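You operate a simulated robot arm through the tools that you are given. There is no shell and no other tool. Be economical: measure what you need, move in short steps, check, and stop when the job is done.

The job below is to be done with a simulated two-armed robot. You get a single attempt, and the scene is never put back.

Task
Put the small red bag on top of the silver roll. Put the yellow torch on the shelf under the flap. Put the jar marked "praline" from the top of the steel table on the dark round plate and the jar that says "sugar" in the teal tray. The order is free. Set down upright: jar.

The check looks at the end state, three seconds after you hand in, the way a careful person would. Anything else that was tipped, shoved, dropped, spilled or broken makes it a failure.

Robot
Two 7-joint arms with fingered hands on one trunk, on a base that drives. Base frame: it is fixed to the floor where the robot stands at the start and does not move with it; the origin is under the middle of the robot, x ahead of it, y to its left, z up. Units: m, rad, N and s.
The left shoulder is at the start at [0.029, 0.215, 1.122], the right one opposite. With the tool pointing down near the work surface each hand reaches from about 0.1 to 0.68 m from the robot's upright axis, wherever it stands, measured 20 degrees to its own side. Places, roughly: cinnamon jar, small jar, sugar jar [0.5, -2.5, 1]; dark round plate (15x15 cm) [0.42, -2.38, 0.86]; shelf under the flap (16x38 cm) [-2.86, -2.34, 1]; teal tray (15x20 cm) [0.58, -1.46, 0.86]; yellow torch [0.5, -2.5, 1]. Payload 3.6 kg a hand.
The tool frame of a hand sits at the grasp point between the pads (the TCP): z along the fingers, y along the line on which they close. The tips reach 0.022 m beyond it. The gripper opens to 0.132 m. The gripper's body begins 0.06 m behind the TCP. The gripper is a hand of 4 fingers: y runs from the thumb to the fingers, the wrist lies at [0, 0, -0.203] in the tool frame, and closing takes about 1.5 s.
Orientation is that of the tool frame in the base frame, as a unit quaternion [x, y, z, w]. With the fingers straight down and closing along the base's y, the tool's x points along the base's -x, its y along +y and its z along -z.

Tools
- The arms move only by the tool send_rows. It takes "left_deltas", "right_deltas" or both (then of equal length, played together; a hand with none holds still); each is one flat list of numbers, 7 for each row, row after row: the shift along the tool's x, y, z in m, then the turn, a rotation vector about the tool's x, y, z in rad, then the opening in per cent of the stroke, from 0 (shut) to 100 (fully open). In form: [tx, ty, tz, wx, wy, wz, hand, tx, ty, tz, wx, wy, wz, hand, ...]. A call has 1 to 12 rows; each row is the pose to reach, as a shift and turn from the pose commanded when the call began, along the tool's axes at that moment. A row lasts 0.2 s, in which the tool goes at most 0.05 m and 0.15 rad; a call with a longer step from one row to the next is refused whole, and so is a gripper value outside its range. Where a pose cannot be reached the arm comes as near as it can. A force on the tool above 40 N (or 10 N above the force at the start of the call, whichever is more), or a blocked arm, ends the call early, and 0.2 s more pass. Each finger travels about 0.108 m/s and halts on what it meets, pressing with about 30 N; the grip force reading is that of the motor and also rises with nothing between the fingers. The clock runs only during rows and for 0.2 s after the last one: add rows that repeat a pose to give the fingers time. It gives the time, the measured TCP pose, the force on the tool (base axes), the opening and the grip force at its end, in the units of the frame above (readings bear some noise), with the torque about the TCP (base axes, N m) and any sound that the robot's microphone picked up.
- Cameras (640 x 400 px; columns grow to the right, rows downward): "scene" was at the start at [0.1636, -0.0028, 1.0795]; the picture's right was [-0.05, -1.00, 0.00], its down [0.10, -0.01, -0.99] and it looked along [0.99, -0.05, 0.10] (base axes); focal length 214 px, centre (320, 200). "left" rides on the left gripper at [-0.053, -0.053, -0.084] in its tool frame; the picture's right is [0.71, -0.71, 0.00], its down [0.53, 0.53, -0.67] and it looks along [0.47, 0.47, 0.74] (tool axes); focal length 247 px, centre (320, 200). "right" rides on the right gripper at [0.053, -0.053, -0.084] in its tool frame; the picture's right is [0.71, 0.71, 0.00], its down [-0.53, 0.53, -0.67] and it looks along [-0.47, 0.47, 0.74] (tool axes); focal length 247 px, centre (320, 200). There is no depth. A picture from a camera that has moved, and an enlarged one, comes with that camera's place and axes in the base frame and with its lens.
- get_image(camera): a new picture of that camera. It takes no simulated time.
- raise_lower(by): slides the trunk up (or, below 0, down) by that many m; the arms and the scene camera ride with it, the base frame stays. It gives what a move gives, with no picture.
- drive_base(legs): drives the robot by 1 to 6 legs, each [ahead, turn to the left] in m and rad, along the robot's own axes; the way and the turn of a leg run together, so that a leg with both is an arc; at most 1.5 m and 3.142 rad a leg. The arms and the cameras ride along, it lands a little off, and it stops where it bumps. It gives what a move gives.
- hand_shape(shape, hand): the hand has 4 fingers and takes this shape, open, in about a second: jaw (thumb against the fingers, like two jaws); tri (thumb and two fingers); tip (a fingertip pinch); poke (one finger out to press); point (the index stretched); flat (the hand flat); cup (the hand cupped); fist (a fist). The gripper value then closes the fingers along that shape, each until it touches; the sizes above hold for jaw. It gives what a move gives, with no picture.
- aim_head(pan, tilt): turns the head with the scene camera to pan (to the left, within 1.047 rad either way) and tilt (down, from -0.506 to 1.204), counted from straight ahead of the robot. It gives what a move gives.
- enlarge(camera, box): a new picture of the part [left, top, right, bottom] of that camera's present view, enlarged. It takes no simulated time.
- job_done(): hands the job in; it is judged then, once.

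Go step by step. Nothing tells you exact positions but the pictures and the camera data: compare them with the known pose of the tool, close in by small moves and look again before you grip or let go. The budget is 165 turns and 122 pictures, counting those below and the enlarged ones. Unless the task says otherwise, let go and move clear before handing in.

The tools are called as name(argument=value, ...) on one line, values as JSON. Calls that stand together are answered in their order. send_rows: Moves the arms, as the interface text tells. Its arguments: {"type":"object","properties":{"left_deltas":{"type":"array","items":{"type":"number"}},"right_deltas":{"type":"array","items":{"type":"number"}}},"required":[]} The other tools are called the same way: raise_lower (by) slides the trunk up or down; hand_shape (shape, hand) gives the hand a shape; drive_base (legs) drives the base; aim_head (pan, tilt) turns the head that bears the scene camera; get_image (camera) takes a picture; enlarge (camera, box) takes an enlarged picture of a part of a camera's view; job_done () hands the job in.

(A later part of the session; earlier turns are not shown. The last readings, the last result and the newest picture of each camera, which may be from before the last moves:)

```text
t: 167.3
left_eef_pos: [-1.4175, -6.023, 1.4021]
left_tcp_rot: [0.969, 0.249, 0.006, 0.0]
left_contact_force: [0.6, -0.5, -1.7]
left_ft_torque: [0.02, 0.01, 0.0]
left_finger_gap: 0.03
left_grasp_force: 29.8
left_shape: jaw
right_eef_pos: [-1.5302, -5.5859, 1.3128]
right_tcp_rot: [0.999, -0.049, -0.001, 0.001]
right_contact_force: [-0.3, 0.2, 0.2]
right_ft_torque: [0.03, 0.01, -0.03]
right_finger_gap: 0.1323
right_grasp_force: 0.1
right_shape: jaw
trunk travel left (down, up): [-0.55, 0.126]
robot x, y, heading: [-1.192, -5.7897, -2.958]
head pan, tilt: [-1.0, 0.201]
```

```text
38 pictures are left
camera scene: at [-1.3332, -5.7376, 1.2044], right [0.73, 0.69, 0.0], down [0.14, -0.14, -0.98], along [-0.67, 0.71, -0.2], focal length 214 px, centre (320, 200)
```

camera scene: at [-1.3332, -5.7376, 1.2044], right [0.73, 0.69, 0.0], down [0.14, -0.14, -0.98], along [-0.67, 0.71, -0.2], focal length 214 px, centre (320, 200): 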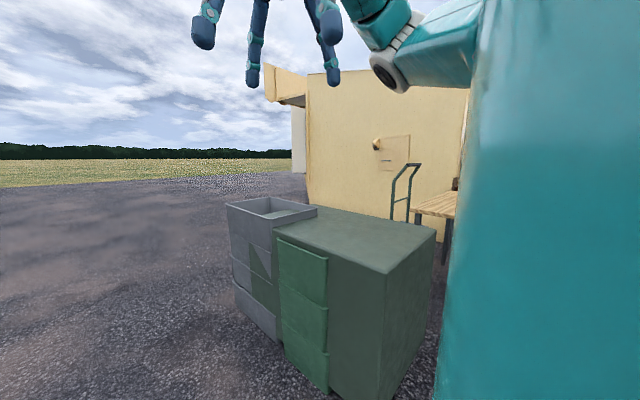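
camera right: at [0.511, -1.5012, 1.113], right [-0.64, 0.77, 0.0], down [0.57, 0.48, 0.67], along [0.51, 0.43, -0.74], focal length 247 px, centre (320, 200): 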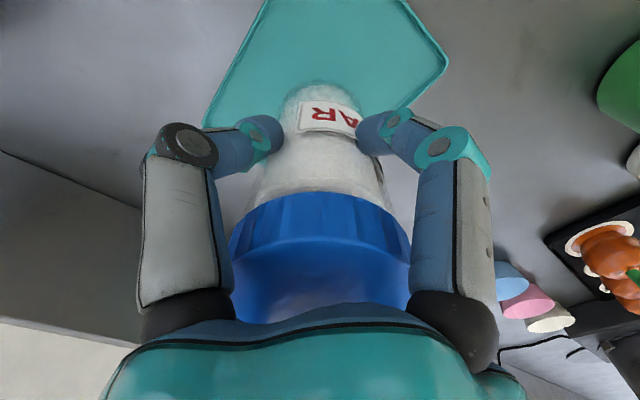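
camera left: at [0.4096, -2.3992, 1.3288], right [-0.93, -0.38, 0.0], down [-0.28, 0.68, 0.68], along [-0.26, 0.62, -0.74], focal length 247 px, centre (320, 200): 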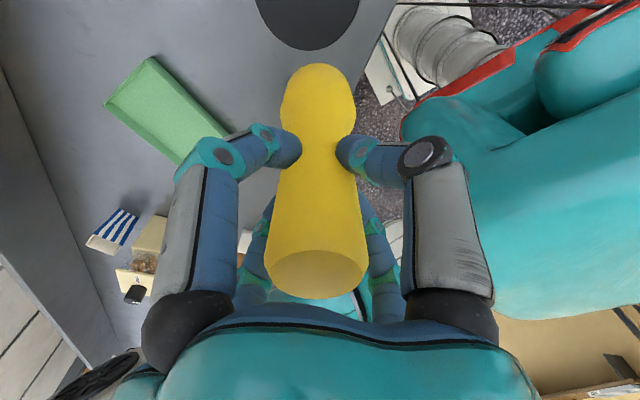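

Large turns stop early even in open space, so I'll keep turns small. I can see the hut's south face with a flap at about x = -2.9; enlarging it.

enlarge(camera="scene", box=[340, 100, 480, 220])

drive_base(legs=[[1.5, 0], [0.8, -0.4]])

get_image(camera="scene")

```text
3.33 times, centred on (410, 160) of scene
camera zoom: at [-1.3332, -5.7376, 1.2044], right [0.73, 0.69, 0.0], down [0.14, -0.14, -0.98], along [-0.67, 0.71, -0.2], focal length 715 px, centre (20, 333)
```

zoom: 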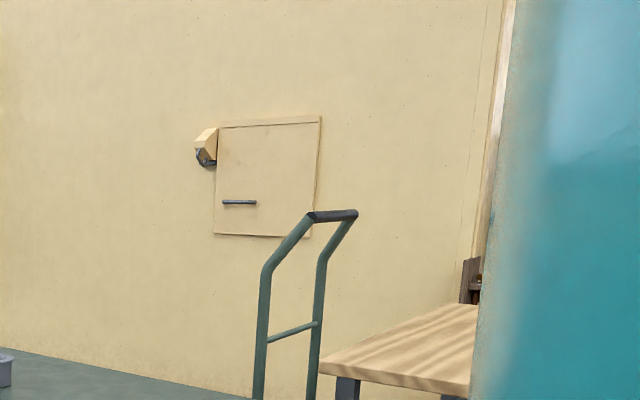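

```text
t: 178.7
left_eef_pos: [-3.7609, -6.1924, 1.4014]
left_tcp_rot: [0.998, 0.057, 0.004, 0.002]
left_contact_force: [0.2, -0.9, -1.4]
left_ft_torque: [-0.02, 0.03, -0.01]
left_finger_gap: 0.03
left_grasp_force: 30.1
left_shape: jaw
right_eef_pos: [-3.6984, -5.7453, 1.3121]
right_tcp_rot: [0.97, -0.243, -0.002, 0.0]
right_contact_force: [0.0, 0.2, -1.0]
right_ft_torque: [-0.02, 0.0, 0.02]
right_finger_gap: 0.1319
right_grasp_force: 0.0
right_shape: jaw
trunk travel left (down, up): [-0.55, 0.126]
robot x, y, heading: [-3.4653, -6.0714, 2.943]
head pan, tilt: [-1.0, 0.201]
```

```text
36 pictures are left
camera scene: at [-3.5756, -5.9635, 1.2044], right [0.93, 0.36, 0.0], down [0.07, -0.19, -0.98], along [-0.35, 0.91, -0.2], focal length 214 px, centre (320, 200)
```

scene: 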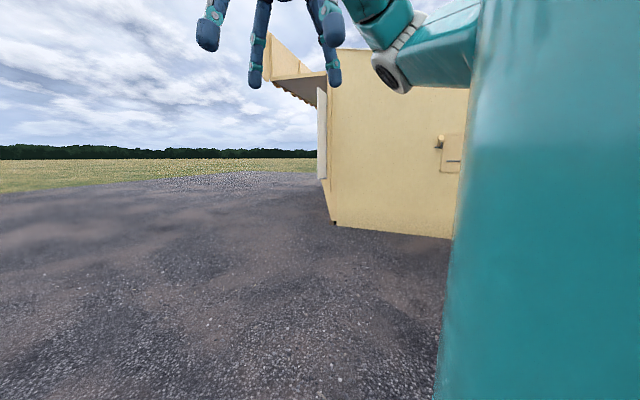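

The flap is a closed, handled panel on the south face. I'll approach it, first going north and clear of the bins.

drive_base(legs=[[0, -0.7], [0, -0.65], [1.5, 0], [0, -0.25]])

aim_head(pan=0, tilt=0.2)

get_image(camera="scene")

```text
t: 181.8
left_eef_pos: [-3.7438, -5.9059, 1.4027]
left_tcp_rot: [0.92, -0.393, 0.003, 0.006]
left_contact_force: [0.8, 0.4, -1.9]
left_ft_torque: [-0.01, 0.04, 0.0]
left_finger_gap: 0.0299
left_grasp_force: 30.1
left_shape: jaw
right_eef_pos: [-3.3501, -5.6843, 1.3124]
right_tcp_rot: [0.761, -0.649, -0.003, 0.001]
right_contact_force: [0.8, -0.5, -0.5]
right_ft_torque: [-0.02, -0.05, 0.0]
right_finger_gap: 0.1319
right_grasp_force: 0.1
right_shape: jaw
trunk travel left (down, up): [-0.55, 0.126]
robot x, y, heading: [-3.5002, -6.0819, 2.004]
head pan, tilt: [-1.0, 0.201]
stopped in leg 2: the robot was blocked; the commanded pose is now the measured one
```

```text
t: 183.1
left_eef_pos: [-3.7479, -5.9068, 1.4017]
left_tcp_rot: [0.92, -0.392, 0.004, 0.005]
left_contact_force: [0.6, -0.1, -1.2]
left_ft_torque: [-0.04, 0.02, 0.0]
left_finger_gap: 0.0297
left_grasp_force: 29.9
left_shape: jaw
right_eef_pos: [-3.3541, -5.6863, 1.3135]
right_tcp_rot: [0.761, -0.649, -0.001, 0.0]
right_contact_force: [0.0, 1.0, 0.5]
right_ft_torque: [-0.02, 0.01, -0.01]
right_finger_gap: 0.1319
right_grasp_force: 0.0
right_shape: jaw
trunk travel left (down, up): [-0.55, 0.126]
robot x, y, heading: [-3.4963, -6.0838, 2.004]
head pan, tilt: [0.0, 0.201]
```

```text
35 pictures are left
camera scene: at [-3.5712, -5.9275, 1.2043], right [0.91, 0.42, 0.0], down [0.08, -0.18, -0.98], along [-0.41, 0.89, -0.2], focal length 214 px, centre (320, 200)
```

scene: 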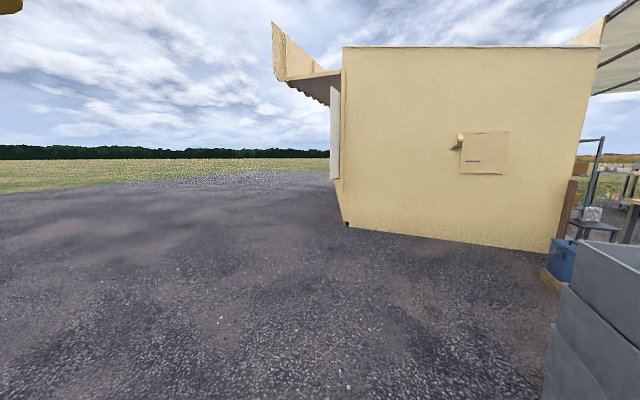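

Clear ground to the hut. Continuing in smaller turns.

drive_base(legs=[[0, -0.4], [1.5, 0], [0, -0.3], [1.1, 0]])

get_image(camera="scene")

```text
t: 197.9
left_eef_pos: [-3.3236, -3.2285, 1.4023]
left_tcp_rot: [0.727, -0.686, 0.001, 0.005]
left_contact_force: [0.1, 0.1, -2.4]
left_ft_torque: [0.0, -0.02, -0.02]
left_finger_gap: 0.0296
left_grasp_force: 29.6
left_shape: jaw
right_eef_pos: [-2.881, -3.3141, 1.3127]
right_tcp_rot: [-0.491, 0.871, 0.001, 0.001]
right_contact_force: [-0.1, 0.0, 0.3]
right_ft_torque: [0.03, -0.01, 0.01]
right_finger_gap: 0.1322
right_grasp_force: 0.0
right_shape: jaw
trunk travel left (down, up): [-0.55, 0.126]
robot x, y, heading: [-3.2501, -3.522, 1.304]
head pan, tilt: [0.0, 0.201]
```

```text
34 pictures are left
camera scene: at [-3.2061, -3.3571, 1.2044], right [0.96, -0.27, 0.0], down [-0.05, -0.19, -0.98], along [0.26, 0.94, -0.2], focal length 214 px, centre (320, 200)
```

scene: 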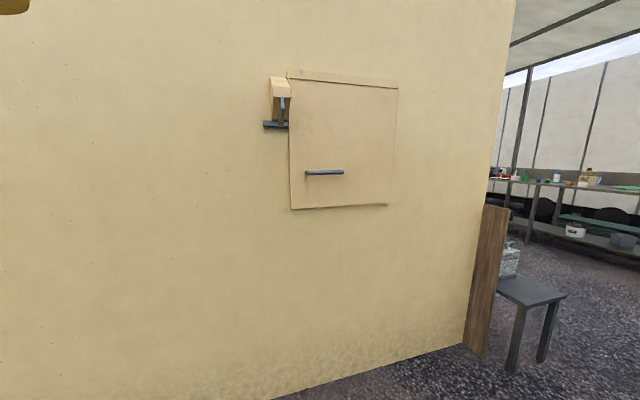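

enlarge(camera="scene", box=[250, 55, 410, 220])

```text
2.42 times, centred on (330, 138) of scene
camera zoom: at [-3.2061, -3.3571, 1.2044], right [0.96, -0.27, 0.0], down [-0.05, -0.19, -0.98], along [0.26, 0.94, -0.2], focal length 520 px, centre (296, 352)
```

zoom: 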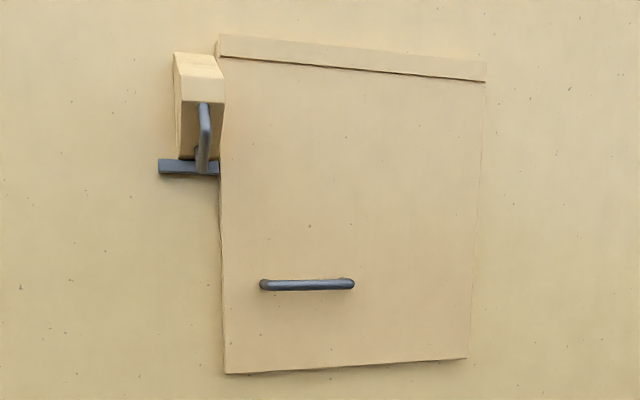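

The flap is hinged at the top (x -3.09 to -2.615, z 0.99–1.51, wall at y ≈ -2.47), with a handle at about (-2.956, -2.53, 1.14) and a bracket at its left. I'll move in front of it and look more closely.

drive_base(legs=[[0, -0.4], [0.42, 0], [0, 0.65]])

aim_head(pan=0, tilt=0.0)

get_image(camera="scene")

```text
t: 203.5
left_eef_pos: [-3.1309, -2.9201, 1.4028]
left_tcp_rot: [0.808, -0.589, 0.003, 0.005]
left_contact_force: [-0.3, 0.5, -2.7]
left_ft_torque: [0.0, 0.03, -0.01]
left_finger_gap: 0.0298
left_grasp_force: 30.4
left_shape: jaw
right_eef_pos: [-2.6809, -2.8933, 1.3121]
right_tcp_rot: [-0.596, 0.803, 0.001, 0.0]
right_contact_force: [0.8, 0.2, -0.1]
right_ft_torque: [-0.05, -0.03, -0.01]
right_finger_gap: 0.132
right_grasp_force: 0.1
right_shape: jaw
trunk travel left (down, up): [-0.55, 0.126]
robot x, y, heading: [-2.9602, -3.1888, 1.545]
head pan, tilt: [0.0, 0.201]
```

```text
t: 204.2
left_eef_pos: [-3.1317, -2.921, 1.4033]
left_tcp_rot: [0.808, -0.589, 0.003, 0.004]
left_contact_force: [-0.4, 0.7, -2.3]
left_ft_torque: [-0.03, -0.03, -0.01]
left_finger_gap: 0.0297
left_grasp_force: 30.1
left_shape: jaw
right_eef_pos: [-2.682, -2.8939, 1.314]
right_tcp_rot: [-0.596, 0.803, 0.002, 0.001]
right_contact_force: [-0.8, -0.2, -0.1]
right_ft_torque: [-0.03, 0.01, -0.02]
right_finger_gap: 0.1319
right_grasp_force: 0.1
right_shape: jaw
trunk travel left (down, up): [-0.55, 0.126]
robot x, y, heading: [-2.96, -3.1904, 1.542]
head pan, tilt: [0.0, 0.0]
```

```text
32 pictures are left
camera scene: at [-2.9565, -3.0197, 1.2227], right [1.0, -0.03, 0.0], down [0.0, 0.0, -1.0], along [0.03, 1.0, 0.0], focal length 214 px, centre (320, 200)
```

scene: 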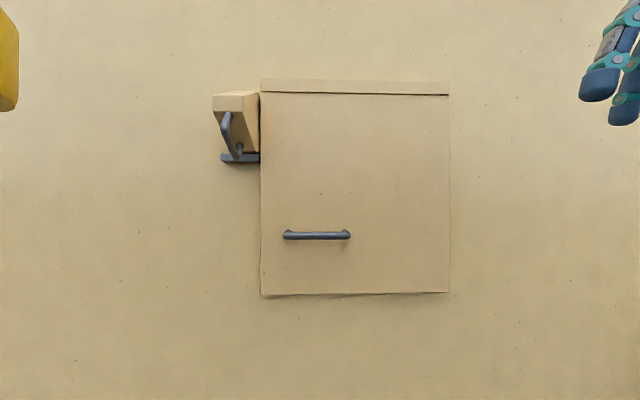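

enlarge(camera="scene", box=[200, 75, 300, 175])

```text
4.00 times, centred on (250, 125) of scene
camera zoom: at [-2.9565, -3.0197, 1.2227], right [1.0, -0.03, 0.0], down [0.0, 0.0, -1.0], along [0.03, 1.0, 0.0], focal length 858 px, centre (600, 500)
```

zoom: 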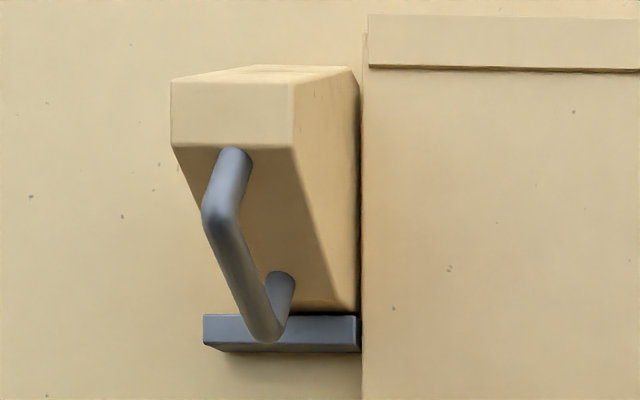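

The flap must be lifted and held, and its handle suits the left hand, so I'll transfer the torch to the right hand first. The right hand will grip it low from the side and pitched, so it can later stand upright on the shelf. I'll back up 0.1 m and bring both hands into position.

drive_base(legs=[[-0.1, 0]])

send_rows(left_deltas=[-0.021, -0.0286, 0.0254, 0, 0, 0.039, 0, -0.042, -0.0572, 0.0508, 0, 0, 0.078, 0, -0.0634, -0.0859, 0.0761, 0, 0, 0.116, 0, -0.0845, -0.1145, 0.1015, 0, 0, 0.155, 0, -0.1056, -0.143, 0.127, 0, 0, 0.194, 0, -0.127, -0.172, 0.152, 0, 0, 0.233, 0, -0.148, -0.2, 0.178, 0, 0, 0.271, 0, -0.169, -0.229, 0.203, 0, 0, 0.31, 0, -0.169, -0.229, 0.203, 0, 0, 0.31, 0], right_deltas=[-0.001, 0.0155, 0.008, 0, 0, -0.09, 100, -0.002, 0.031, 0.016, 0, 0, -0.18, 100, -0.003, 0.0465, 0.024, 0, 0, -0.27, 100, -0.004, 0.062, 0.032, 0, 0, -0.36, 100, -0.005, 0.0775, 0.04, 0, 0, -0.45, 100, -0.006, 0.093, 0.048, 0, 0, -0.54, 100, -0.007, 0.1085, 0.056, 0, 0, -0.63, 100, -0.0085, 0.124, 0.064, 0, 0, -0.718, 100, -0.0085, 0.124, 0.064, 0, 0, -0.718, 100])

aim_head(pan=0, tilt=0.15)

get_image(camera="scene")

```text
t: 205.4
left_eef_pos: [-3.134, -3.0229, 1.4039]
left_tcp_rot: [0.808, -0.589, 0.003, 0.004]
left_contact_force: [0.6, -0.4, -1.6]
left_ft_torque: [0.02, 0.0, 0.04]
left_finger_gap: 0.0302
left_grasp_force: 30.1
left_shape: jaw
right_eef_pos: [-2.683, -2.996, 1.3148]
right_tcp_rot: [-0.597, 0.802, 0.001, 0.0]
right_contact_force: [0.3, 0.4, 0.0]
right_ft_torque: [0.05, 0.0, -0.01]
right_finger_gap: 0.1316
right_grasp_force: 0.0
right_shape: jaw
trunk travel left (down, up): [-0.55, 0.126]
robot x, y, heading: [-2.959, -3.287, 1.542]
head pan, tilt: [0.0, 0.0]
```

```text
t: 207.4
left_eef_pos: [-2.9673, -2.7919, 1.1971]
left_tcp_rot: [-0.707, 0.707, -0.004, -0.004]
left_contact_force: [0.3, -0.1, -1.5]
left_ft_torque: [0.0, -0.01, 0.04]
left_finger_gap: 0.0299
left_grasp_force: 30.0
left_shape: jaw
right_eef_pos: [-2.8009, -2.9498, 1.2508]
right_tcp_rot: [0.84, -0.542, -0.001, 0.0]
right_contact_force: [-1.3, 0.3, 0.4]
right_ft_torque: [-0.02, 0.01, 0.01]
right_finger_gap: 0.132
right_grasp_force: 0.1
right_shape: jaw
trunk travel left (down, up): [-0.55, 0.126]
robot x, y, heading: [-2.9568, -3.2872, 1.543]
head pan, tilt: [0.0, 0.0]
```

```text
t: 208.1
left_eef_pos: [-2.9679, -2.7921, 1.1973]
left_tcp_rot: [0.708, -0.707, 0.002, 0.004]
left_contact_force: [0.6, -0.5, -2.2]
left_ft_torque: [-0.03, -0.04, -0.01]
left_finger_gap: 0.0296
left_grasp_force: 30.1
left_shape: jaw
right_eef_pos: [-2.8005, -2.9508, 1.2509]
right_tcp_rot: [0.84, -0.542, -0.001, 0.0]
right_contact_force: [-0.2, -0.7, -0.3]
right_ft_torque: [0.01, 0.0, -0.03]
right_finger_gap: 0.1319
right_grasp_force: 0.0
right_shape: jaw
trunk travel left (down, up): [-0.55, 0.126]
robot x, y, heading: [-2.9612, -3.2879, 1.546]
head pan, tilt: [0.0, 0.15]
```

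```text
30 pictures are left
camera scene: at [-2.9576, -3.1169, 1.209], right [1.0, -0.03, 0.0], down [0.0, -0.15, -0.99], along [0.03, 0.99, -0.15], focal length 214 px, centre (320, 200)
```

scene: 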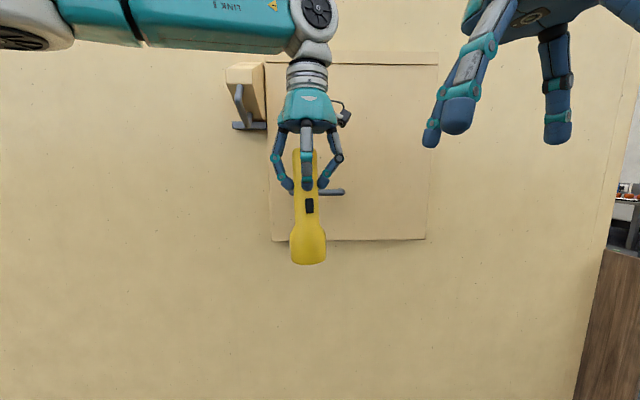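

The fingers form a cross, so for a side grip I'll roll the hand 45° so the fingers straddle the upright torch. First I'll pitch the right hand forward to a pre-grasp pose.

send_rows(right_deltas=[-0.01, 0.0097, 0.011, 0, -0.136, 0, 100, -0.02, 0.0194, 0.022, 0, -0.272, 0, 100, -0.03, 0.029, 0.033, 0, -0.408, 0, 100, -0.04, 0.0388, 0.044, 0, -0.543, 0, 100, -0.051, 0.0485, 0.055, 0, -0.679, 0, 100, -0.061, 0.058, 0.066, 0, -0.815, 0, 100, -0.071, 0.068, 0.077, 0, -0.95, 0, 100, -0.082, 0.0776, 0.089, 0, -1.086, 0, 100, -0.092, 0.0873, 0.1, 0, -1.222, 0, 100, -0.092, 0.0873, 0.1, 0, -1.222, 0, 100])

send_rows(right_deltas=[0, 0, 0, 0, 0, -0.131, 100, 0, 0, 0, 0, 0, -0.262, 100, 0, 0, 0, 0, 0, -0.393, 100, 0, 0, 0, 0, 0, -0.524, 100, 0, 0, 0, 0, 0, -0.655, 100, 0, 0, 0, 0, 0, -0.785, 100, 0, 0, 0, 0, 0, -0.785, 100])

get_image(camera="scene")

get_image(camera="right")

```text
t: 210.3
left_eef_pos: [-2.9661, -2.7944, 1.1982]
left_tcp_rot: [0.707, -0.707, 0.002, 0.004]
left_contact_force: [0.2, 0.0, -1.2]
left_ft_torque: [0.0, -0.02, -0.03]
left_finger_gap: 0.0299
left_grasp_force: 30.0
left_shape: jaw
right_eef_pos: [-2.9185, -2.9026, 1.1516]
right_tcp_rot: [0.687, -0.444, -0.483, -0.312]
right_contact_force: [-0.3, -0.2, 1.0]
right_ft_torque: [0.0, 0.01, 0.03]
right_finger_gap: 0.1321
right_grasp_force: 0.1
right_shape: jaw
trunk travel left (down, up): [-0.55, 0.126]
robot x, y, heading: [-2.9618, -3.2849, 1.543]
head pan, tilt: [0.0, 0.15]
```

```text
t: 211.9
left_eef_pos: [-2.9668, -2.793, 1.198]
left_tcp_rot: [-0.707, 0.707, -0.002, -0.005]
left_contact_force: [0.2, -0.5, -1.1]
left_ft_torque: [0.06, 0.01, -0.01]
left_finger_gap: 0.0296
left_grasp_force: 29.7
left_shape: jaw
right_eef_pos: [-2.9178, -2.9012, 1.1526]
right_tcp_rot: [0.805, -0.147, -0.326, -0.474]
right_contact_force: [-0.4, 1.0, 0.5]
right_ft_torque: [0.01, 0.01, -0.04]
right_finger_gap: 0.1319
right_grasp_force: 0.0
right_shape: jaw
trunk travel left (down, up): [-0.55, 0.126]
robot x, y, heading: [-2.9624, -3.2887, 1.544]
head pan, tilt: [0.0, 0.15]
```

```text
29 pictures are left
camera scene: at [-2.9576, -3.1172, 1.209], right [1.0, -0.03, 0.0], down [0.0, -0.15, -0.99], along [0.03, 0.99, -0.15], focal length 214 px, centre (320, 200)
```

scene: 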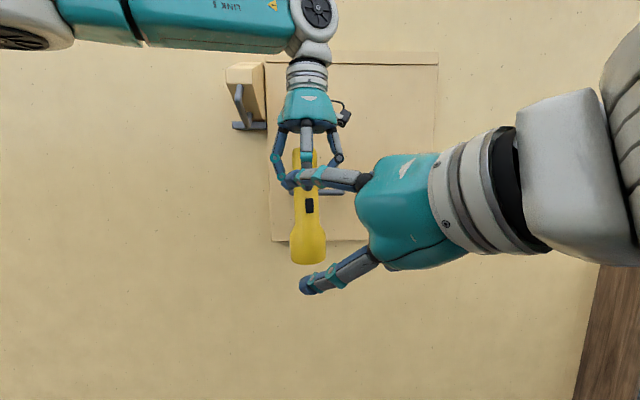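

```text
28 pictures are left
camera right: at [-2.8182, -2.9412, 1.1808], right [0.14, -0.31, -0.94], down [-0.42, -0.88, 0.23], along [-0.9, 0.36, -0.25], focal length 247 px, centre (320, 200)
```

right: 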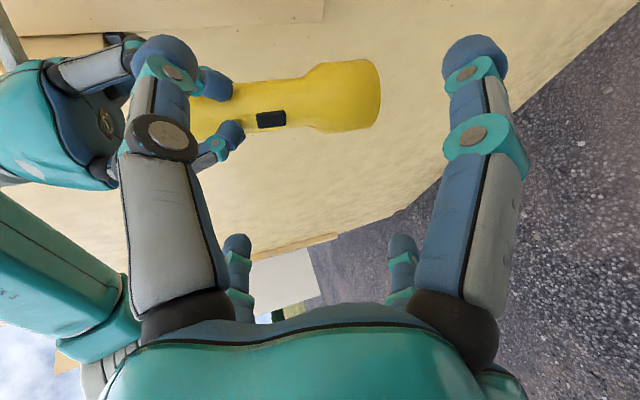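

The right fingers now straddle the torch's line. Advancing along the tool axis to bring the torch into the grasp.

send_rows(right_deltas=[0, 0, 0.03, 0, 0, 0, 100, 0, 0, 0.06, 0, 0, 0, 100, 0, 0, 0.09, 0, 0, 0, 100, 0, 0, 0.115, 0, 0, 0, 100, 0, 0, 0.13, 0, 0, 0, 100, 0, 0, 0.13, 0, 0, 0, 100])

get_image(camera="right")

enlarge(camera="scene", box=[220, 80, 420, 320])

```text
t: 213.3
left_eef_pos: [-2.9665, -2.793, 1.1985]
left_tcp_rot: [0.707, -0.707, 0.003, 0.004]
left_contact_force: [-0.2, 0.0, -1.3]
left_ft_torque: [0.02, -0.01, 0.02]
left_finger_gap: 0.0298
left_grasp_force: 29.8
left_shape: jaw
right_eef_pos: [-2.9674, -2.7897, 1.1074]
right_tcp_rot: [0.805, -0.147, -0.327, -0.473]
right_contact_force: [-0.6, 0.1, 0.5]
right_ft_torque: [-0.05, -0.01, 0.0]
right_finger_gap: 0.1322
right_grasp_force: 0.1
right_shape: jaw
trunk travel left (down, up): [-0.55, 0.126]
robot x, y, heading: [-2.9609, -3.2863, 1.549]
head pan, tilt: [0.0, 0.15]
```

```text
27 pictures are left
camera right: at [-2.8691, -2.8289, 1.1363], right [0.14, -0.31, -0.94], down [-0.42, -0.88, 0.23], along [-0.9, 0.36, -0.25], focal length 247 px, centre (320, 200)
```

right: 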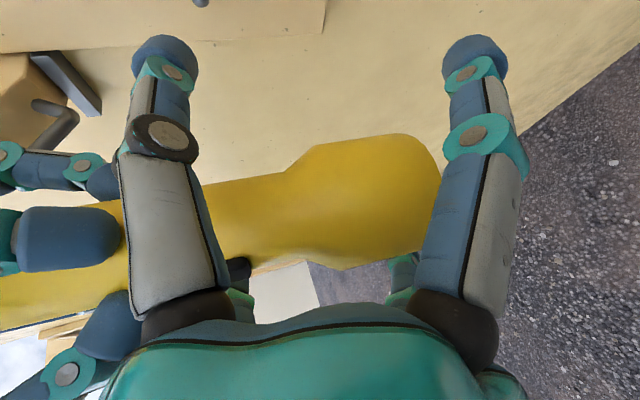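

```text
1.67 times, centred on (320, 200) of scene
camera zoom: at [-2.9576, -3.1172, 1.209], right [1.0, -0.03, 0.0], down [0.0, -0.15, -0.99], along [0.03, 0.99, -0.15], focal length 358 px, centre (320, 200)
```

zoom: 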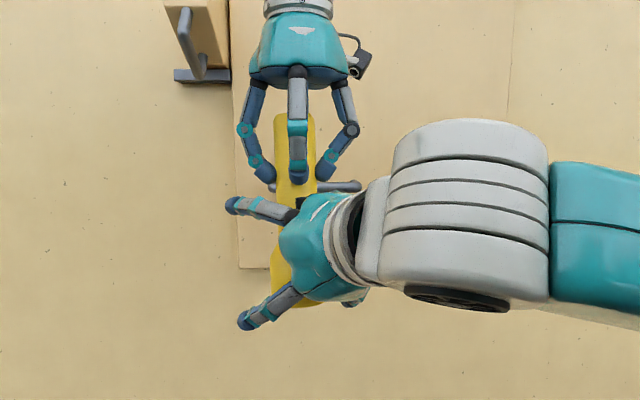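

There is room above, so I'll raise the right hand 1.7 cm for a better grip height, then close.

send_rows(right_deltas=[-0.0113, -0.0113, -0.0058, 0, 0, 0, 100, -0.0113, -0.0113, -0.0058, 0, 0, 0, 80, -0.0113, -0.0113, -0.0058, 0, 0, 0, 60, -0.0113, -0.0113, -0.0058, 0, 0, 0, 45, -0.0113, -0.0113, -0.0058, 0, 0, 0, 30, -0.0113, -0.0113, -0.0058, 0, 0, 0, 15, -0.0113, -0.0113, -0.0058, 0, 0, 0, 0, -0.0113, -0.0113, -0.0058, 0, 0, 0, 0, -0.0113, -0.0113, -0.0058, 0, 0, 0, 0, -0.0113, -0.0113, -0.0058, 0, 0, 0, 0])

get_image(camera="right")

enlarge(camera="scene", box=[220, 80, 420, 320])

```text
t: 215.5
left_eef_pos: [-2.9664, -2.7935, 1.1981]
left_tcp_rot: [-0.707, 0.708, -0.005, -0.004]
left_contact_force: [3.8, -13.0, 5.0]
left_ft_torque: [-0.24, -0.15, -0.07]
left_finger_gap: 0.0295
left_grasp_force: 30.1
left_shape: jaw
right_eef_pos: [-2.9672, -2.79, 1.1236]
right_tcp_rot: [0.805, -0.149, -0.326, -0.473]
right_contact_force: [-2.6, 12.8, -5.2]
right_ft_torque: [-0.61, -0.07, 0.05]
right_finger_gap: 0.0432
right_grasp_force: 29.9
right_shape: jaw
trunk travel left (down, up): [-0.55, 0.126]
robot x, y, heading: [-2.9614, -3.2861, 1.544]
head pan, tilt: [0.0, 0.15]
```

```text
25 pictures are left
camera right: at [-2.8686, -2.8289, 1.1531], right [0.14, -0.31, -0.94], down [-0.42, -0.88, 0.23], along [-0.9, 0.36, -0.25], focal length 247 px, centre (320, 200)
```

right: 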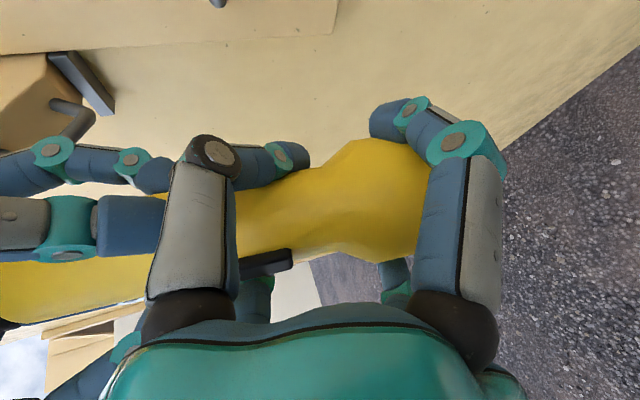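

```text
1.67 times, centred on (320, 200) of scene
camera zoom: at [-2.9577, -3.1171, 1.209], right [1.0, -0.03, 0.0], down [0.0, -0.15, -0.99], along [0.03, 0.99, -0.15], focal length 358 px, centre (320, 200)
```

zoom: 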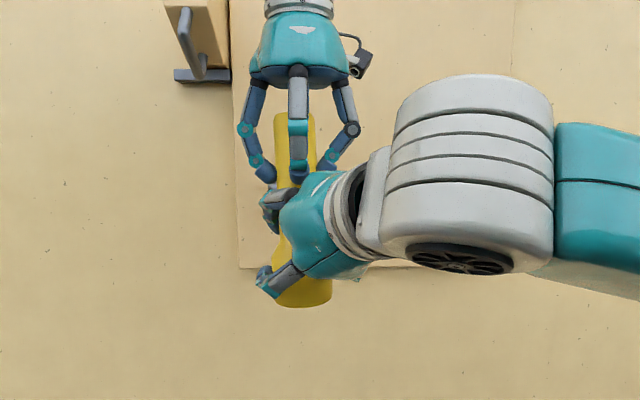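

The right hand grips the torch around its lower half. Releasing the left hand and raising it clear.

send_rows(left_deltas=[0, 0, 0, 0, 0, 0, 25, 0, 0, 0, 0, 0, 0, 40, 0, 0, 0, 0, 0, 0, 60, 0, 0, 0, 0, 0, 0, 80, 0, 0, 0, 0, 0, 0, 100, 0, 0, 0, 0, 0, 0, 100, 0, 0, 0, 0, 0, 0, 100, 0, 0, -0.04, 0, 0, 0, 100, 0, 0, -0.08, 0, 0, 0, 100, 0, 0, -0.12, 0, 0, 0, 100, 0, 0.04, -0.12, 0, 0, 0, 100, 0, 0.08, -0.12, 0, 0, 0, 100])

get_image(camera="scene")

```text
t: 218.1
left_eef_pos: [-3.0474, -2.7924, 1.3196]
left_tcp_rot: [-0.707, 0.707, -0.004, -0.005]
left_contact_force: [-0.7, -0.1, -0.1]
left_ft_torque: [0.02, -0.03, -0.04]
left_finger_gap: 0.1321
left_grasp_force: 0.0
left_shape: jaw
right_eef_pos: [-2.9686, -2.7899, 1.1245]
right_tcp_rot: [0.805, -0.147, -0.327, -0.473]
right_contact_force: [0.5, -0.1, 0.3]
right_ft_torque: [0.05, 0.03, -0.01]
right_finger_gap: 0.0389
right_grasp_force: 29.5
right_shape: jaw
trunk travel left (down, up): [-0.55, 0.126]
robot x, y, heading: [-2.958, -3.2884, 1.544]
head pan, tilt: [0.0, 0.15]
```

```text
23 pictures are left
camera scene: at [-2.9579, -3.1175, 1.209], right [1.0, -0.03, 0.0], down [0.0, -0.15, -0.99], along [0.03, 0.99, -0.15], focal length 214 px, centre (320, 200)
```

scene: 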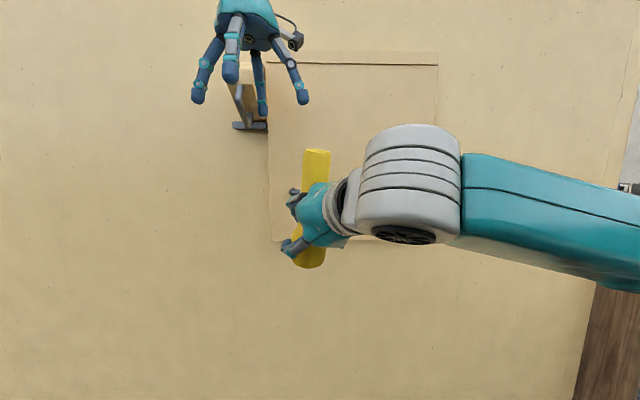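

The torch is now in the right hand. I'll move it aside to the right, out of the flap's swing, pull the left hand back, then drive forward 0.16 m and lower the trunk.

send_rows(right_deltas=[0.034, -0.0226, -0.022, 0, 0, 0, 0, 0.068, -0.0452, -0.044, 0, 0, 0, 0, 0.102, -0.0678, -0.066, 0, 0, 0, 0, 0.136, -0.09, -0.088, 0, 0, 0, 0, 0.17, -0.113, -0.11, 0, 0, 0, 0, 0.203, -0.1356, -0.132, 0, 0, 0, 0, 0.237, -0.158, -0.154, 0, 0, 0, 0, 0.271, -0.181, -0.176, 0, 0, 0, 0, 0.305, -0.203, -0.198, 0, 0, 0, 0, 0.339, -0.226, -0.22, 0, 0, 0, 0], left_deltas=[0.03, 0, 0, 0, 0, 0, 100, 0.06, 0, 0, 0, 0, 0, 100, 0.09, 0, 0, 0, 0, 0, 100, 0.12, 0, 0, 0, 0, 0, 100, 0.15, 0, 0, 0, 0, 0, 100, 0.15, 0, 0, 0, 0, 0, 100, 0.15, 0, 0, 0, 0, 0, 100, 0.15, 0, 0, 0, 0, 0, 100, 0.15, 0, 0, 0, 0, 0, 100, 0.15, 0, 0, 0, 0, 0, 100])

drive_base(legs=[[0.16, 0]])

raise_lower(by=-0.15)

get_image(camera="scene")

```text
t: 220.3
left_eef_pos: [-3.0471, -2.9418, 1.3195]
left_tcp_rot: [-0.707, 0.707, -0.002, -0.004]
left_contact_force: [0.4, -1.2, 1.3]
left_ft_torque: [0.0, 0.0, 0.03]
left_finger_gap: 0.1317
left_grasp_force: 0.1
left_shape: jaw
right_eef_pos: [-2.5081, -2.8406, 1.1224]
right_tcp_rot: [0.805, -0.146, -0.328, -0.472]
right_contact_force: [0.8, 0.6, -0.5]
right_ft_torque: [0.0, 0.03, 0.0]
right_finger_gap: 0.038
right_grasp_force: 30.1
right_shape: jaw
trunk travel left (down, up): [-0.55, 0.126]
robot x, y, heading: [-2.9613, -3.2861, 1.545]
head pan, tilt: [0.0, 0.15]
```

```text
t: 221.7
left_eef_pos: [-3.0433, -2.7792, 1.3183]
left_tcp_rot: [0.708, -0.707, 0.003, 0.004]
left_contact_force: [0.0, 1.7, 0.8]
left_ft_torque: [0.0, 0.01, -0.03]
left_finger_gap: 0.1319
left_grasp_force: 0.1
left_shape: jaw
right_eef_pos: [-2.5037, -2.6781, 1.1222]
right_tcp_rot: [0.805, -0.149, -0.328, -0.472]
right_contact_force: [-0.6, 1.5, 0.7]
right_ft_torque: [0.04, 0.02, 0.02]
right_finger_gap: 0.0381
right_grasp_force: 29.4
right_shape: jaw
trunk travel left (down, up): [-0.55, 0.126]
robot x, y, heading: [-2.9615, -3.1264, 1.539]
head pan, tilt: [0.0, 0.15]
```

```text
t: 223.4
left_eef_pos: [-3.0432, -2.7814, 1.1715]
left_tcp_rot: [-0.707, 0.707, -0.004, -0.004]
left_contact_force: [0.9, 0.3, 0.6]
left_ft_torque: [0.03, -0.01, -0.04]
left_finger_gap: 0.1318
left_grasp_force: 0.1
left_shape: jaw
right_eef_pos: [-2.5043, -2.6805, 0.974]
right_tcp_rot: [0.804, -0.148, -0.328, -0.473]
right_contact_force: [-0.4, 0.1, -0.5]
right_ft_torque: [0.02, 0.03, -0.02]
right_finger_gap: 0.038
right_grasp_force: 30.1
right_shape: jaw
trunk travel left (down, up): [-0.4, 0.276]
robot x, y, heading: [-2.9572, -3.1263, 1.545]
head pan, tilt: [0.0, 0.15]
```

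```text
22 pictures are left
camera scene: at [-2.9533, -2.9564, 1.0567], right [1.0, -0.03, 0.0], down [0.0, -0.15, -0.99], along [0.03, 0.99, -0.15], focal length 214 px, centre (320, 200)
```

scene: 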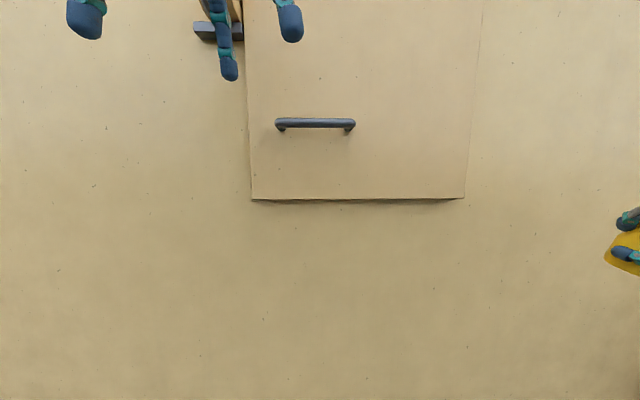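

The handle is confirmed at (-2.950, -2.53, 1.141). I'll turn the left hand to point forward in front of it.

send_rows(left_deltas=[0, 0, 0, 0, -0.143, 0, 100, -0.01, -0.009, 0, 0, -0.286, 0, 100, -0.02, -0.018, 0, 0, -0.428, 0, 100, -0.033, -0.028, 0.005, 0, -0.571, 0, 100, -0.046, -0.037, 0.01, 0, -0.714, 0, 100, -0.06, -0.046, 0.015, 0, -0.857, 0, 100, -0.073, -0.056, 0.02, 0, -1.0, 0, 100, -0.086, -0.065, 0.025, 0, -1.142, 0, 100, -0.1, -0.075, 0.03, 0, -1.285, 0, 100, -0.11, -0.085, 0.03, 0, -1.428, 0, 100, -0.121, -0.093, 0.03, 0, -1.571, 0, 100, -0.121, -0.093, 0.03, 0, -1.571, 0, 100])

send_rows(left_deltas=[0, 0, 0, 0, 0, 0.131, 100, 0, 0, 0, 0, 0, 0.262, 100, 0, 0, 0, 0, 0, 0.393, 100, 0, 0, 0, 0, 0, 0.524, 100, 0, 0, 0, 0, 0, 0.655, 100, 0, 0, 0, 0, 0, 0.785, 100, 0, 0, 0, 0, 0, 0.785, 100])

get_image(camera="left")

get_image(camera="scene")

```text
t: 226.0
left_eef_pos: [-2.9504, -2.6611, 1.14]
left_tcp_rot: [0.502, -0.502, -0.499, -0.497]
left_contact_force: [-0.9, 0.2, -0.2]
left_ft_torque: [0.0, 0.0, 0.02]
left_finger_gap: 0.1319
left_grasp_force: 0.0
left_shape: jaw
right_eef_pos: [-2.5035, -2.681, 0.9727]
right_tcp_rot: [0.805, -0.148, -0.328, -0.473]
right_contact_force: [-0.2, 0.9, -0.1]
right_ft_torque: [0.04, 0.02, 0.01]
right_finger_gap: 0.0381
right_grasp_force: 29.6
right_shape: jaw
trunk travel left (down, up): [-0.4, 0.276]
robot x, y, heading: [-2.955, -3.1252, 1.54]
head pan, tilt: [0.0, 0.15]
```

```text
t: 227.6
left_eef_pos: [-2.9505, -2.6607, 1.1399]
left_tcp_rot: [-0.272, 0.657, 0.651, 0.268]
left_contact_force: [-0.7, 0.5, 0.1]
left_ft_torque: [-0.02, 0.0, 0.02]
left_finger_gap: 0.1319
left_grasp_force: 0.1
left_shape: jaw
right_eef_pos: [-2.5036, -2.6799, 0.9735]
right_tcp_rot: [0.804, -0.148, -0.327, -0.473]
right_contact_force: [0.3, 0.2, -1.1]
right_ft_torque: [0.08, -0.01, 0.0]
right_finger_gap: 0.038
right_grasp_force: 30.0
right_shape: jaw
trunk travel left (down, up): [-0.4, 0.276]
robot x, y, heading: [-2.9584, -3.1261, 1.543]
head pan, tilt: [0.0, 0.15]
```

```text
21 pictures are left
camera left: at [-2.8738, -2.7453, 1.1392], right [0.0, -0.01, -1.0], down [-0.74, -0.67, 0.01], along [-0.67, 0.74, -0.01], focal length 247 px, centre (320, 200)
```

left: 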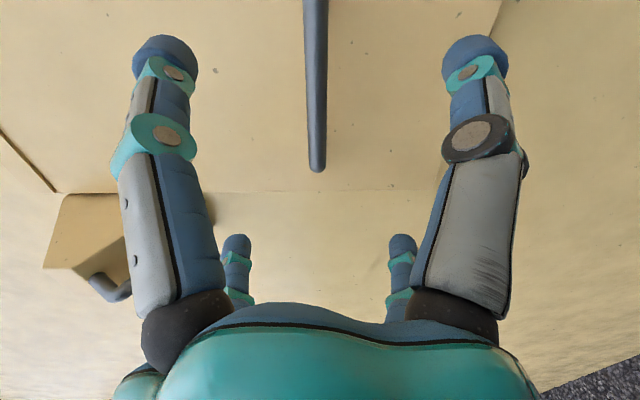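

```text
20 pictures are left
camera scene: at [-2.9532, -2.9563, 1.0566], right [1.0, -0.03, 0.0], down [0.0, -0.15, -0.99], along [0.03, 0.99, -0.15], focal length 214 px, centre (320, 200)
```

scene: 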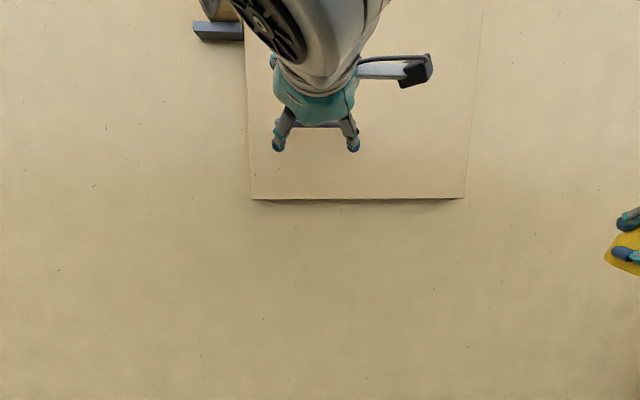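

The bar lies exactly between the upper and lower fingers. Advancing onto the handle and closing.

send_rows(left_deltas=[0, 0, 0.04, 0, 0, 0, 100, 0, 0, 0.08, 0, 0, 0, 100, 0, 0, 0.11, 0, 0, 0, 100, 0, 0, 0.125, 0, 0, 0, 80, 0, 0, 0.125, 0, 0, 0, 60, 0, 0, 0.125, 0, 0, 0, 40, 0, 0, 0.125, 0, 0, 0, 20, 0, 0, 0.125, 0, 0, 0, 0, 0, 0, 0.125, 0, 0, 0, 0, 0, 0, 0.125, 0, 0, 0, 0, 0, 0, 0.125, 0, 0, 0, 0, 0, 0, 0.125, 0, 0, 0, 0])

get_image(camera="left")

```text
t: 230.2
left_eef_pos: [-2.9505, -2.535, 1.1385]
left_tcp_rot: [-0.272, 0.656, 0.65, 0.27]
left_contact_force: [1.4, 1.9, 7.6]
left_ft_torque: [-0.01, -0.07, 0.0]
left_finger_gap: 0.0087
left_grasp_force: 29.9
left_shape: jaw
right_eef_pos: [-2.5037, -2.6809, 0.9731]
right_tcp_rot: [0.804, -0.148, -0.328, -0.472]
right_contact_force: [-0.7, 0.2, -0.5]
right_ft_torque: [0.1, 0.03, 0.03]
right_finger_gap: 0.0382
right_grasp_force: 29.9
right_shape: jaw
trunk travel left (down, up): [-0.4, 0.276]
robot x, y, heading: [-2.9573, -3.1253, 1.545]
head pan, tilt: [0.0, 0.15]
```

```text
19 pictures are left
camera left: at [-2.8741, -2.6211, 1.1388], right [0.0, -0.01, -1.0], down [-0.74, -0.67, 0.01], along [-0.67, 0.74, -0.01], focal length 247 px, centre (320, 200)
```

left: 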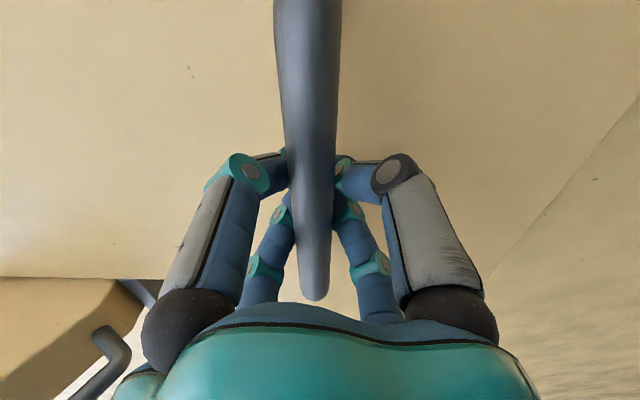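

The handle is gripped. I'll test-open the flap along its arc by about 0.2 rad, watching the force.

send_rows(left_deltas=[-0.0023, 0.0023, -0.0174, 0.0354, 0.0354, 0, 0, -0.0051, 0.0051, -0.0347, 0.0707, 0.0707, 0, 0, -0.0086, 0.0086, -0.0517, 0.106, 0.106, 0, 0, -0.0127, 0.0127, -0.0684, 0.1414, 0.1414, 0, 0])

get_image(camera="scene")

```text
t: 231.2
left_eef_pos: [-2.9492, -2.6045, 1.1553]
left_tcp_rot: [-0.296, 0.72, 0.58, 0.239]
left_contact_force: [0.9, 1.0, -2.5]
left_ft_torque: [0.01, -0.01, 0.02]
left_finger_gap: 0.0089
left_grasp_force: 30.5
left_shape: jaw
right_eef_pos: [-2.503, -2.6808, 0.9728]
right_tcp_rot: [0.805, -0.147, -0.327, -0.472]
right_contact_force: [0.6, 0.2, -0.2]
right_ft_torque: [0.04, 0.03, -0.01]
right_finger_gap: 0.0379
right_grasp_force: 30.0
right_shape: jaw
trunk travel left (down, up): [-0.4, 0.276]
robot x, y, heading: [-2.9579, -3.1285, 1.542]
head pan, tilt: [0.0, 0.15]
```

```text
18 pictures are left
camera scene: at [-2.9531, -2.9563, 1.0565], right [1.0, -0.03, 0.0], down [0.0, -0.15, -0.99], along [0.03, 0.99, -0.15], focal length 214 px, centre (320, 200)
```

scene: 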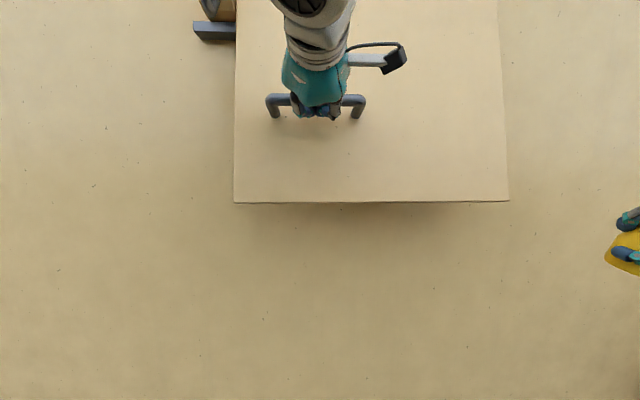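

The flap opens freely. Continuing along the arc to about 65° open.

send_rows(left_deltas=[-0.0051, 0.0051, -0.0347, 0.0707, 0.0707, 0, 0, -0.0127, 0.0127, -0.0684, 0.1414, 0.1414, 0, 0, -0.0226, 0.0226, -0.101, 0.2121, 0.2121, 0, 0, -0.0346, 0.0346, -0.132, 0.2828, 0.2828, 0, 0, -0.0489, 0.0489, -0.1611, 0.3535, 0.3535, 0, 0, -0.0652, 0.0652, -0.188, 0.4242, 0.4242, 0, 0, -0.0832, 0.0832, -0.2126, 0.4949, 0.4949, 0, 0, -0.103, 0.103, -0.2344, 0.5656, 0.5656, 0, 0, -0.1241, 0.1241, -0.2534, 0.6363, 0.6363, 0, 0, -0.1351, 0.1351, -0.2617, 0.6717, 0.6717, 0, 0])

get_image(camera="scene")

```text
t: 232.1
left_eef_pos: [-2.9488, -2.7099, 1.2087]
left_tcp_rot: [-0.329, 0.812, 0.447, 0.18]
left_contact_force: [1.6, -5.0, -13.6]
left_ft_torque: [0.08, 0.06, -0.02]
left_finger_gap: 0.0086
left_grasp_force: 29.7
left_shape: jaw
right_eef_pos: [-2.5037, -2.6813, 0.9734]
right_tcp_rot: [0.805, -0.148, -0.326, -0.473]
right_contact_force: [0.0, -0.2, -0.5]
right_ft_torque: [0.03, 0.0, -0.03]
right_finger_gap: 0.0377
right_grasp_force: 29.6
right_shape: jaw
trunk travel left (down, up): [-0.4, 0.276]
robot x, y, heading: [-2.9557, -3.1303, 1.544]
head pan, tilt: [0.0, 0.15]
stopped in row 4 (left hand): the force on the tool passed its limit (the readings are from after the stop); the commanded pose is now the measured one
```

```text
17 pictures are left
camera scene: at [-2.9531, -2.956, 1.0567], right [1.0, -0.03, 0.0], down [0.0, -0.15, -0.99], along [0.03, 0.99, -0.15], focal length 214 px, centre (320, 200)
```

scene: 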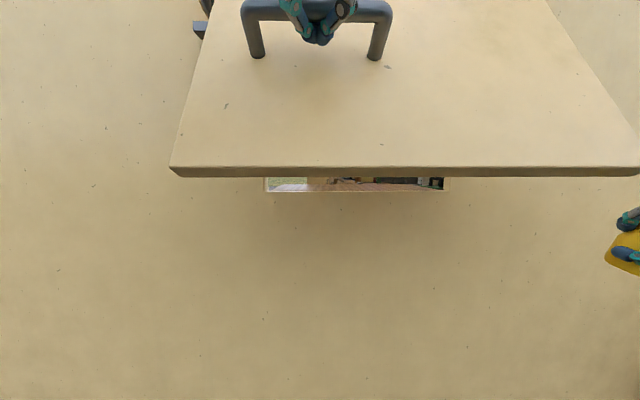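

The flap is about 32° open and the stop came from a slight hinge mismatch. The refined hinge is at about (y -2.50, z 1.475). Continuing more slowly along the corrected arc.

send_rows(left_deltas=[-0.0015, 0.0015, -0.0168, 0.0354, 0.0354, 0, 0, -0.0036, 0.0036, -0.0334, 0.0707, 0.0707, 0, 0, -0.0063, 0.0063, -0.05, 0.106, 0.106, 0, 0, -0.0095, 0.0095, -0.0663, 0.1414, 0.1414, 0, 0, -0.0134, 0.0134, -0.0823, 0.1768, 0.1768, 0, 0, -0.0177, 0.0177, -0.0981, 0.2121, 0.2121, 0, 0, -0.0227, 0.0227, -0.1135, 0.2475, 0.2475, 0, 0, -0.0281, 0.0281, -0.1285, 0.2828, 0.2828, 0, 0, -0.0342, 0.0342, -0.1432, 0.3182, 0.3182, 0, 0, -0.0407, 0.0407, -0.1574, 0.3535, 0.3535, 0, 0, -0.0477, 0.0477, -0.1711, 0.3889, 0.3889, 0, 0])

get_image(camera="scene")

```text
t: 233.5
left_eef_pos: [-2.9477, -2.7756, 1.2729]
left_tcp_rot: [-0.345, 0.868, 0.332, 0.129]
left_contact_force: [-1.2, -13.8, -19.8]
left_ft_torque: [0.13, 0.04, -0.06]
left_finger_gap: 0.0083
left_grasp_force: 29.7
left_shape: jaw
right_eef_pos: [-2.503, -2.6806, 0.9733]
right_tcp_rot: [0.805, -0.149, -0.327, -0.473]
right_contact_force: [-0.6, 0.1, -0.7]
right_ft_torque: [0.05, 0.0, 0.02]
right_finger_gap: 0.0381
right_grasp_force: 30.2
right_shape: jaw
trunk travel left (down, up): [-0.4, 0.276]
robot x, y, heading: [-2.9634, -3.1269, 1.543]
head pan, tilt: [0.0, 0.15]
stopped in row 6 (left hand): the force on the tool passed its limit (the readings are from after the stop); the commanded pose is now the measured one
```

```text
16 pictures are left
camera scene: at [-2.9534, -2.9563, 1.0566], right [1.0, -0.03, 0.0], down [0.0, -0.15, -0.99], along [0.03, 0.99, -0.15], focal length 214 px, centre (320, 200)
```

scene: 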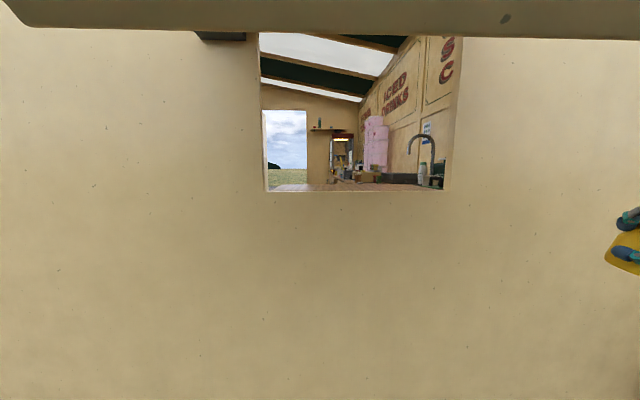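

The opening and inner shelf (sill z ≈ 1.006, x -3.06 to -2.645) are visible and the flap is about 48° open. The pull load is about 24 N. I'll open a little more, slowly.

send_rows(left_deltas=[-0.0004, 0.0004, -0.0067, 0.0141, 0.0141, 0, 0, -0.001, 0.001, -0.0135, 0.0283, 0.0283, 0, 0, -0.0018, 0.0018, -0.0202, 0.0424, 0.0424, 0, 0, -0.0028, 0.0028, -0.0268, 0.0566, 0.0566, 0, 0, -0.0036, 0.0036, -0.0334, 0.0707, 0.0707, 0, 0, -0.0049, 0.0049, -0.04, 0.0848, 0.0848, 0, 0, -0.0063, 0.0063, -0.0465, 0.099, 0.099, 0, 0])

```text
t: 235.1
left_eef_pos: [-2.948, -2.8069, 1.3168]
left_tcp_rot: [-0.354, 0.888, 0.274, 0.104]
left_contact_force: [0.2, -30.1, -25.8]
left_ft_torque: [0.22, 0.06, -0.02]
left_finger_gap: 0.0086
left_grasp_force: 29.7
left_shape: jaw
right_eef_pos: [-2.5031, -2.6843, 0.9778]
right_tcp_rot: [0.803, -0.147, -0.327, -0.475]
right_contact_force: [0.1, 0.2, -0.2]
right_ft_torque: [0.05, 0.07, -0.04]
right_finger_gap: 0.0381
right_grasp_force: 29.9
right_shape: jaw
trunk travel left (down, up): [-0.4, 0.276]
robot x, y, heading: [-2.9606, -3.1229, 1.543]
head pan, tilt: [0.0, 0.15]
```

The flap is now about 57° open, but the hand is being pushed radially outward. I'll relieve that by 6 mm and look.

send_rows(left_deltas=[0.002, -0.002, 0, 0, 0, 0, 0, 0.0042, -0.0042, 0, 0, 0, 0, 0, 0.0042, -0.0042, 0, 0, 0, 0, 0])

aim_head(pan=-0.35, tilt=0.15)

get_image(camera="scene")

```text
t: 235.9
left_eef_pos: [-2.9483, -2.8065, 1.3133]
left_tcp_rot: [-0.358, 0.886, 0.274, 0.107]
left_contact_force: [0.3, -12.7, -16.5]
left_ft_torque: [0.16, 0.04, -0.05]
left_finger_gap: 0.0081
left_grasp_force: 29.8
left_shape: jaw
right_eef_pos: [-2.5027, -2.6815, 0.974]
right_tcp_rot: [0.804, -0.148, -0.328, -0.473]
right_contact_force: [-0.8, -0.4, -0.1]
right_ft_torque: [0.02, 0.02, 0.01]
right_finger_gap: 0.038
right_grasp_force: 29.3
right_shape: jaw
trunk travel left (down, up): [-0.4, 0.276]
robot x, y, heading: [-2.9543, -3.1267, 1.543]
head pan, tilt: [0.0, 0.15]
```

```text
t: 236.7
left_eef_pos: [-2.9486, -2.8064, 1.3133]
left_tcp_rot: [-0.357, 0.886, 0.276, 0.106]
left_contact_force: [0.0, -11.8, -15.7]
left_ft_torque: [0.12, 0.06, -0.04]
left_finger_gap: 0.0085
left_grasp_force: 29.6
left_shape: jaw
right_eef_pos: [-2.5032, -2.6826, 0.9752]
right_tcp_rot: [0.805, -0.147, -0.328, -0.473]
right_contact_force: [0.2, -0.9, 0.1]
right_ft_torque: [0.05, 0.03, 0.03]
right_finger_gap: 0.0381
right_grasp_force: 29.6
right_shape: jaw
trunk travel left (down, up): [-0.4, 0.276]
robot x, y, heading: [-2.9555, -3.1263, 1.538]
head pan, tilt: [-0.351, 0.15]
```

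```text
15 pictures are left
camera scene: at [-2.9216, -2.9644, 1.0568], right [0.93, -0.37, 0.0], down [-0.06, -0.14, -0.99], along [0.36, 0.92, -0.15], focal length 214 px, centre (320, 200)
```

scene: 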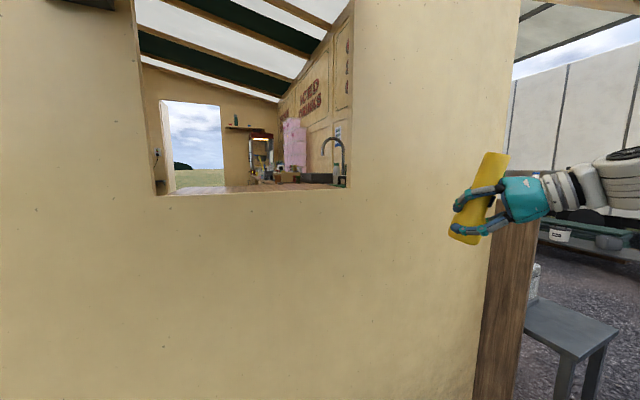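

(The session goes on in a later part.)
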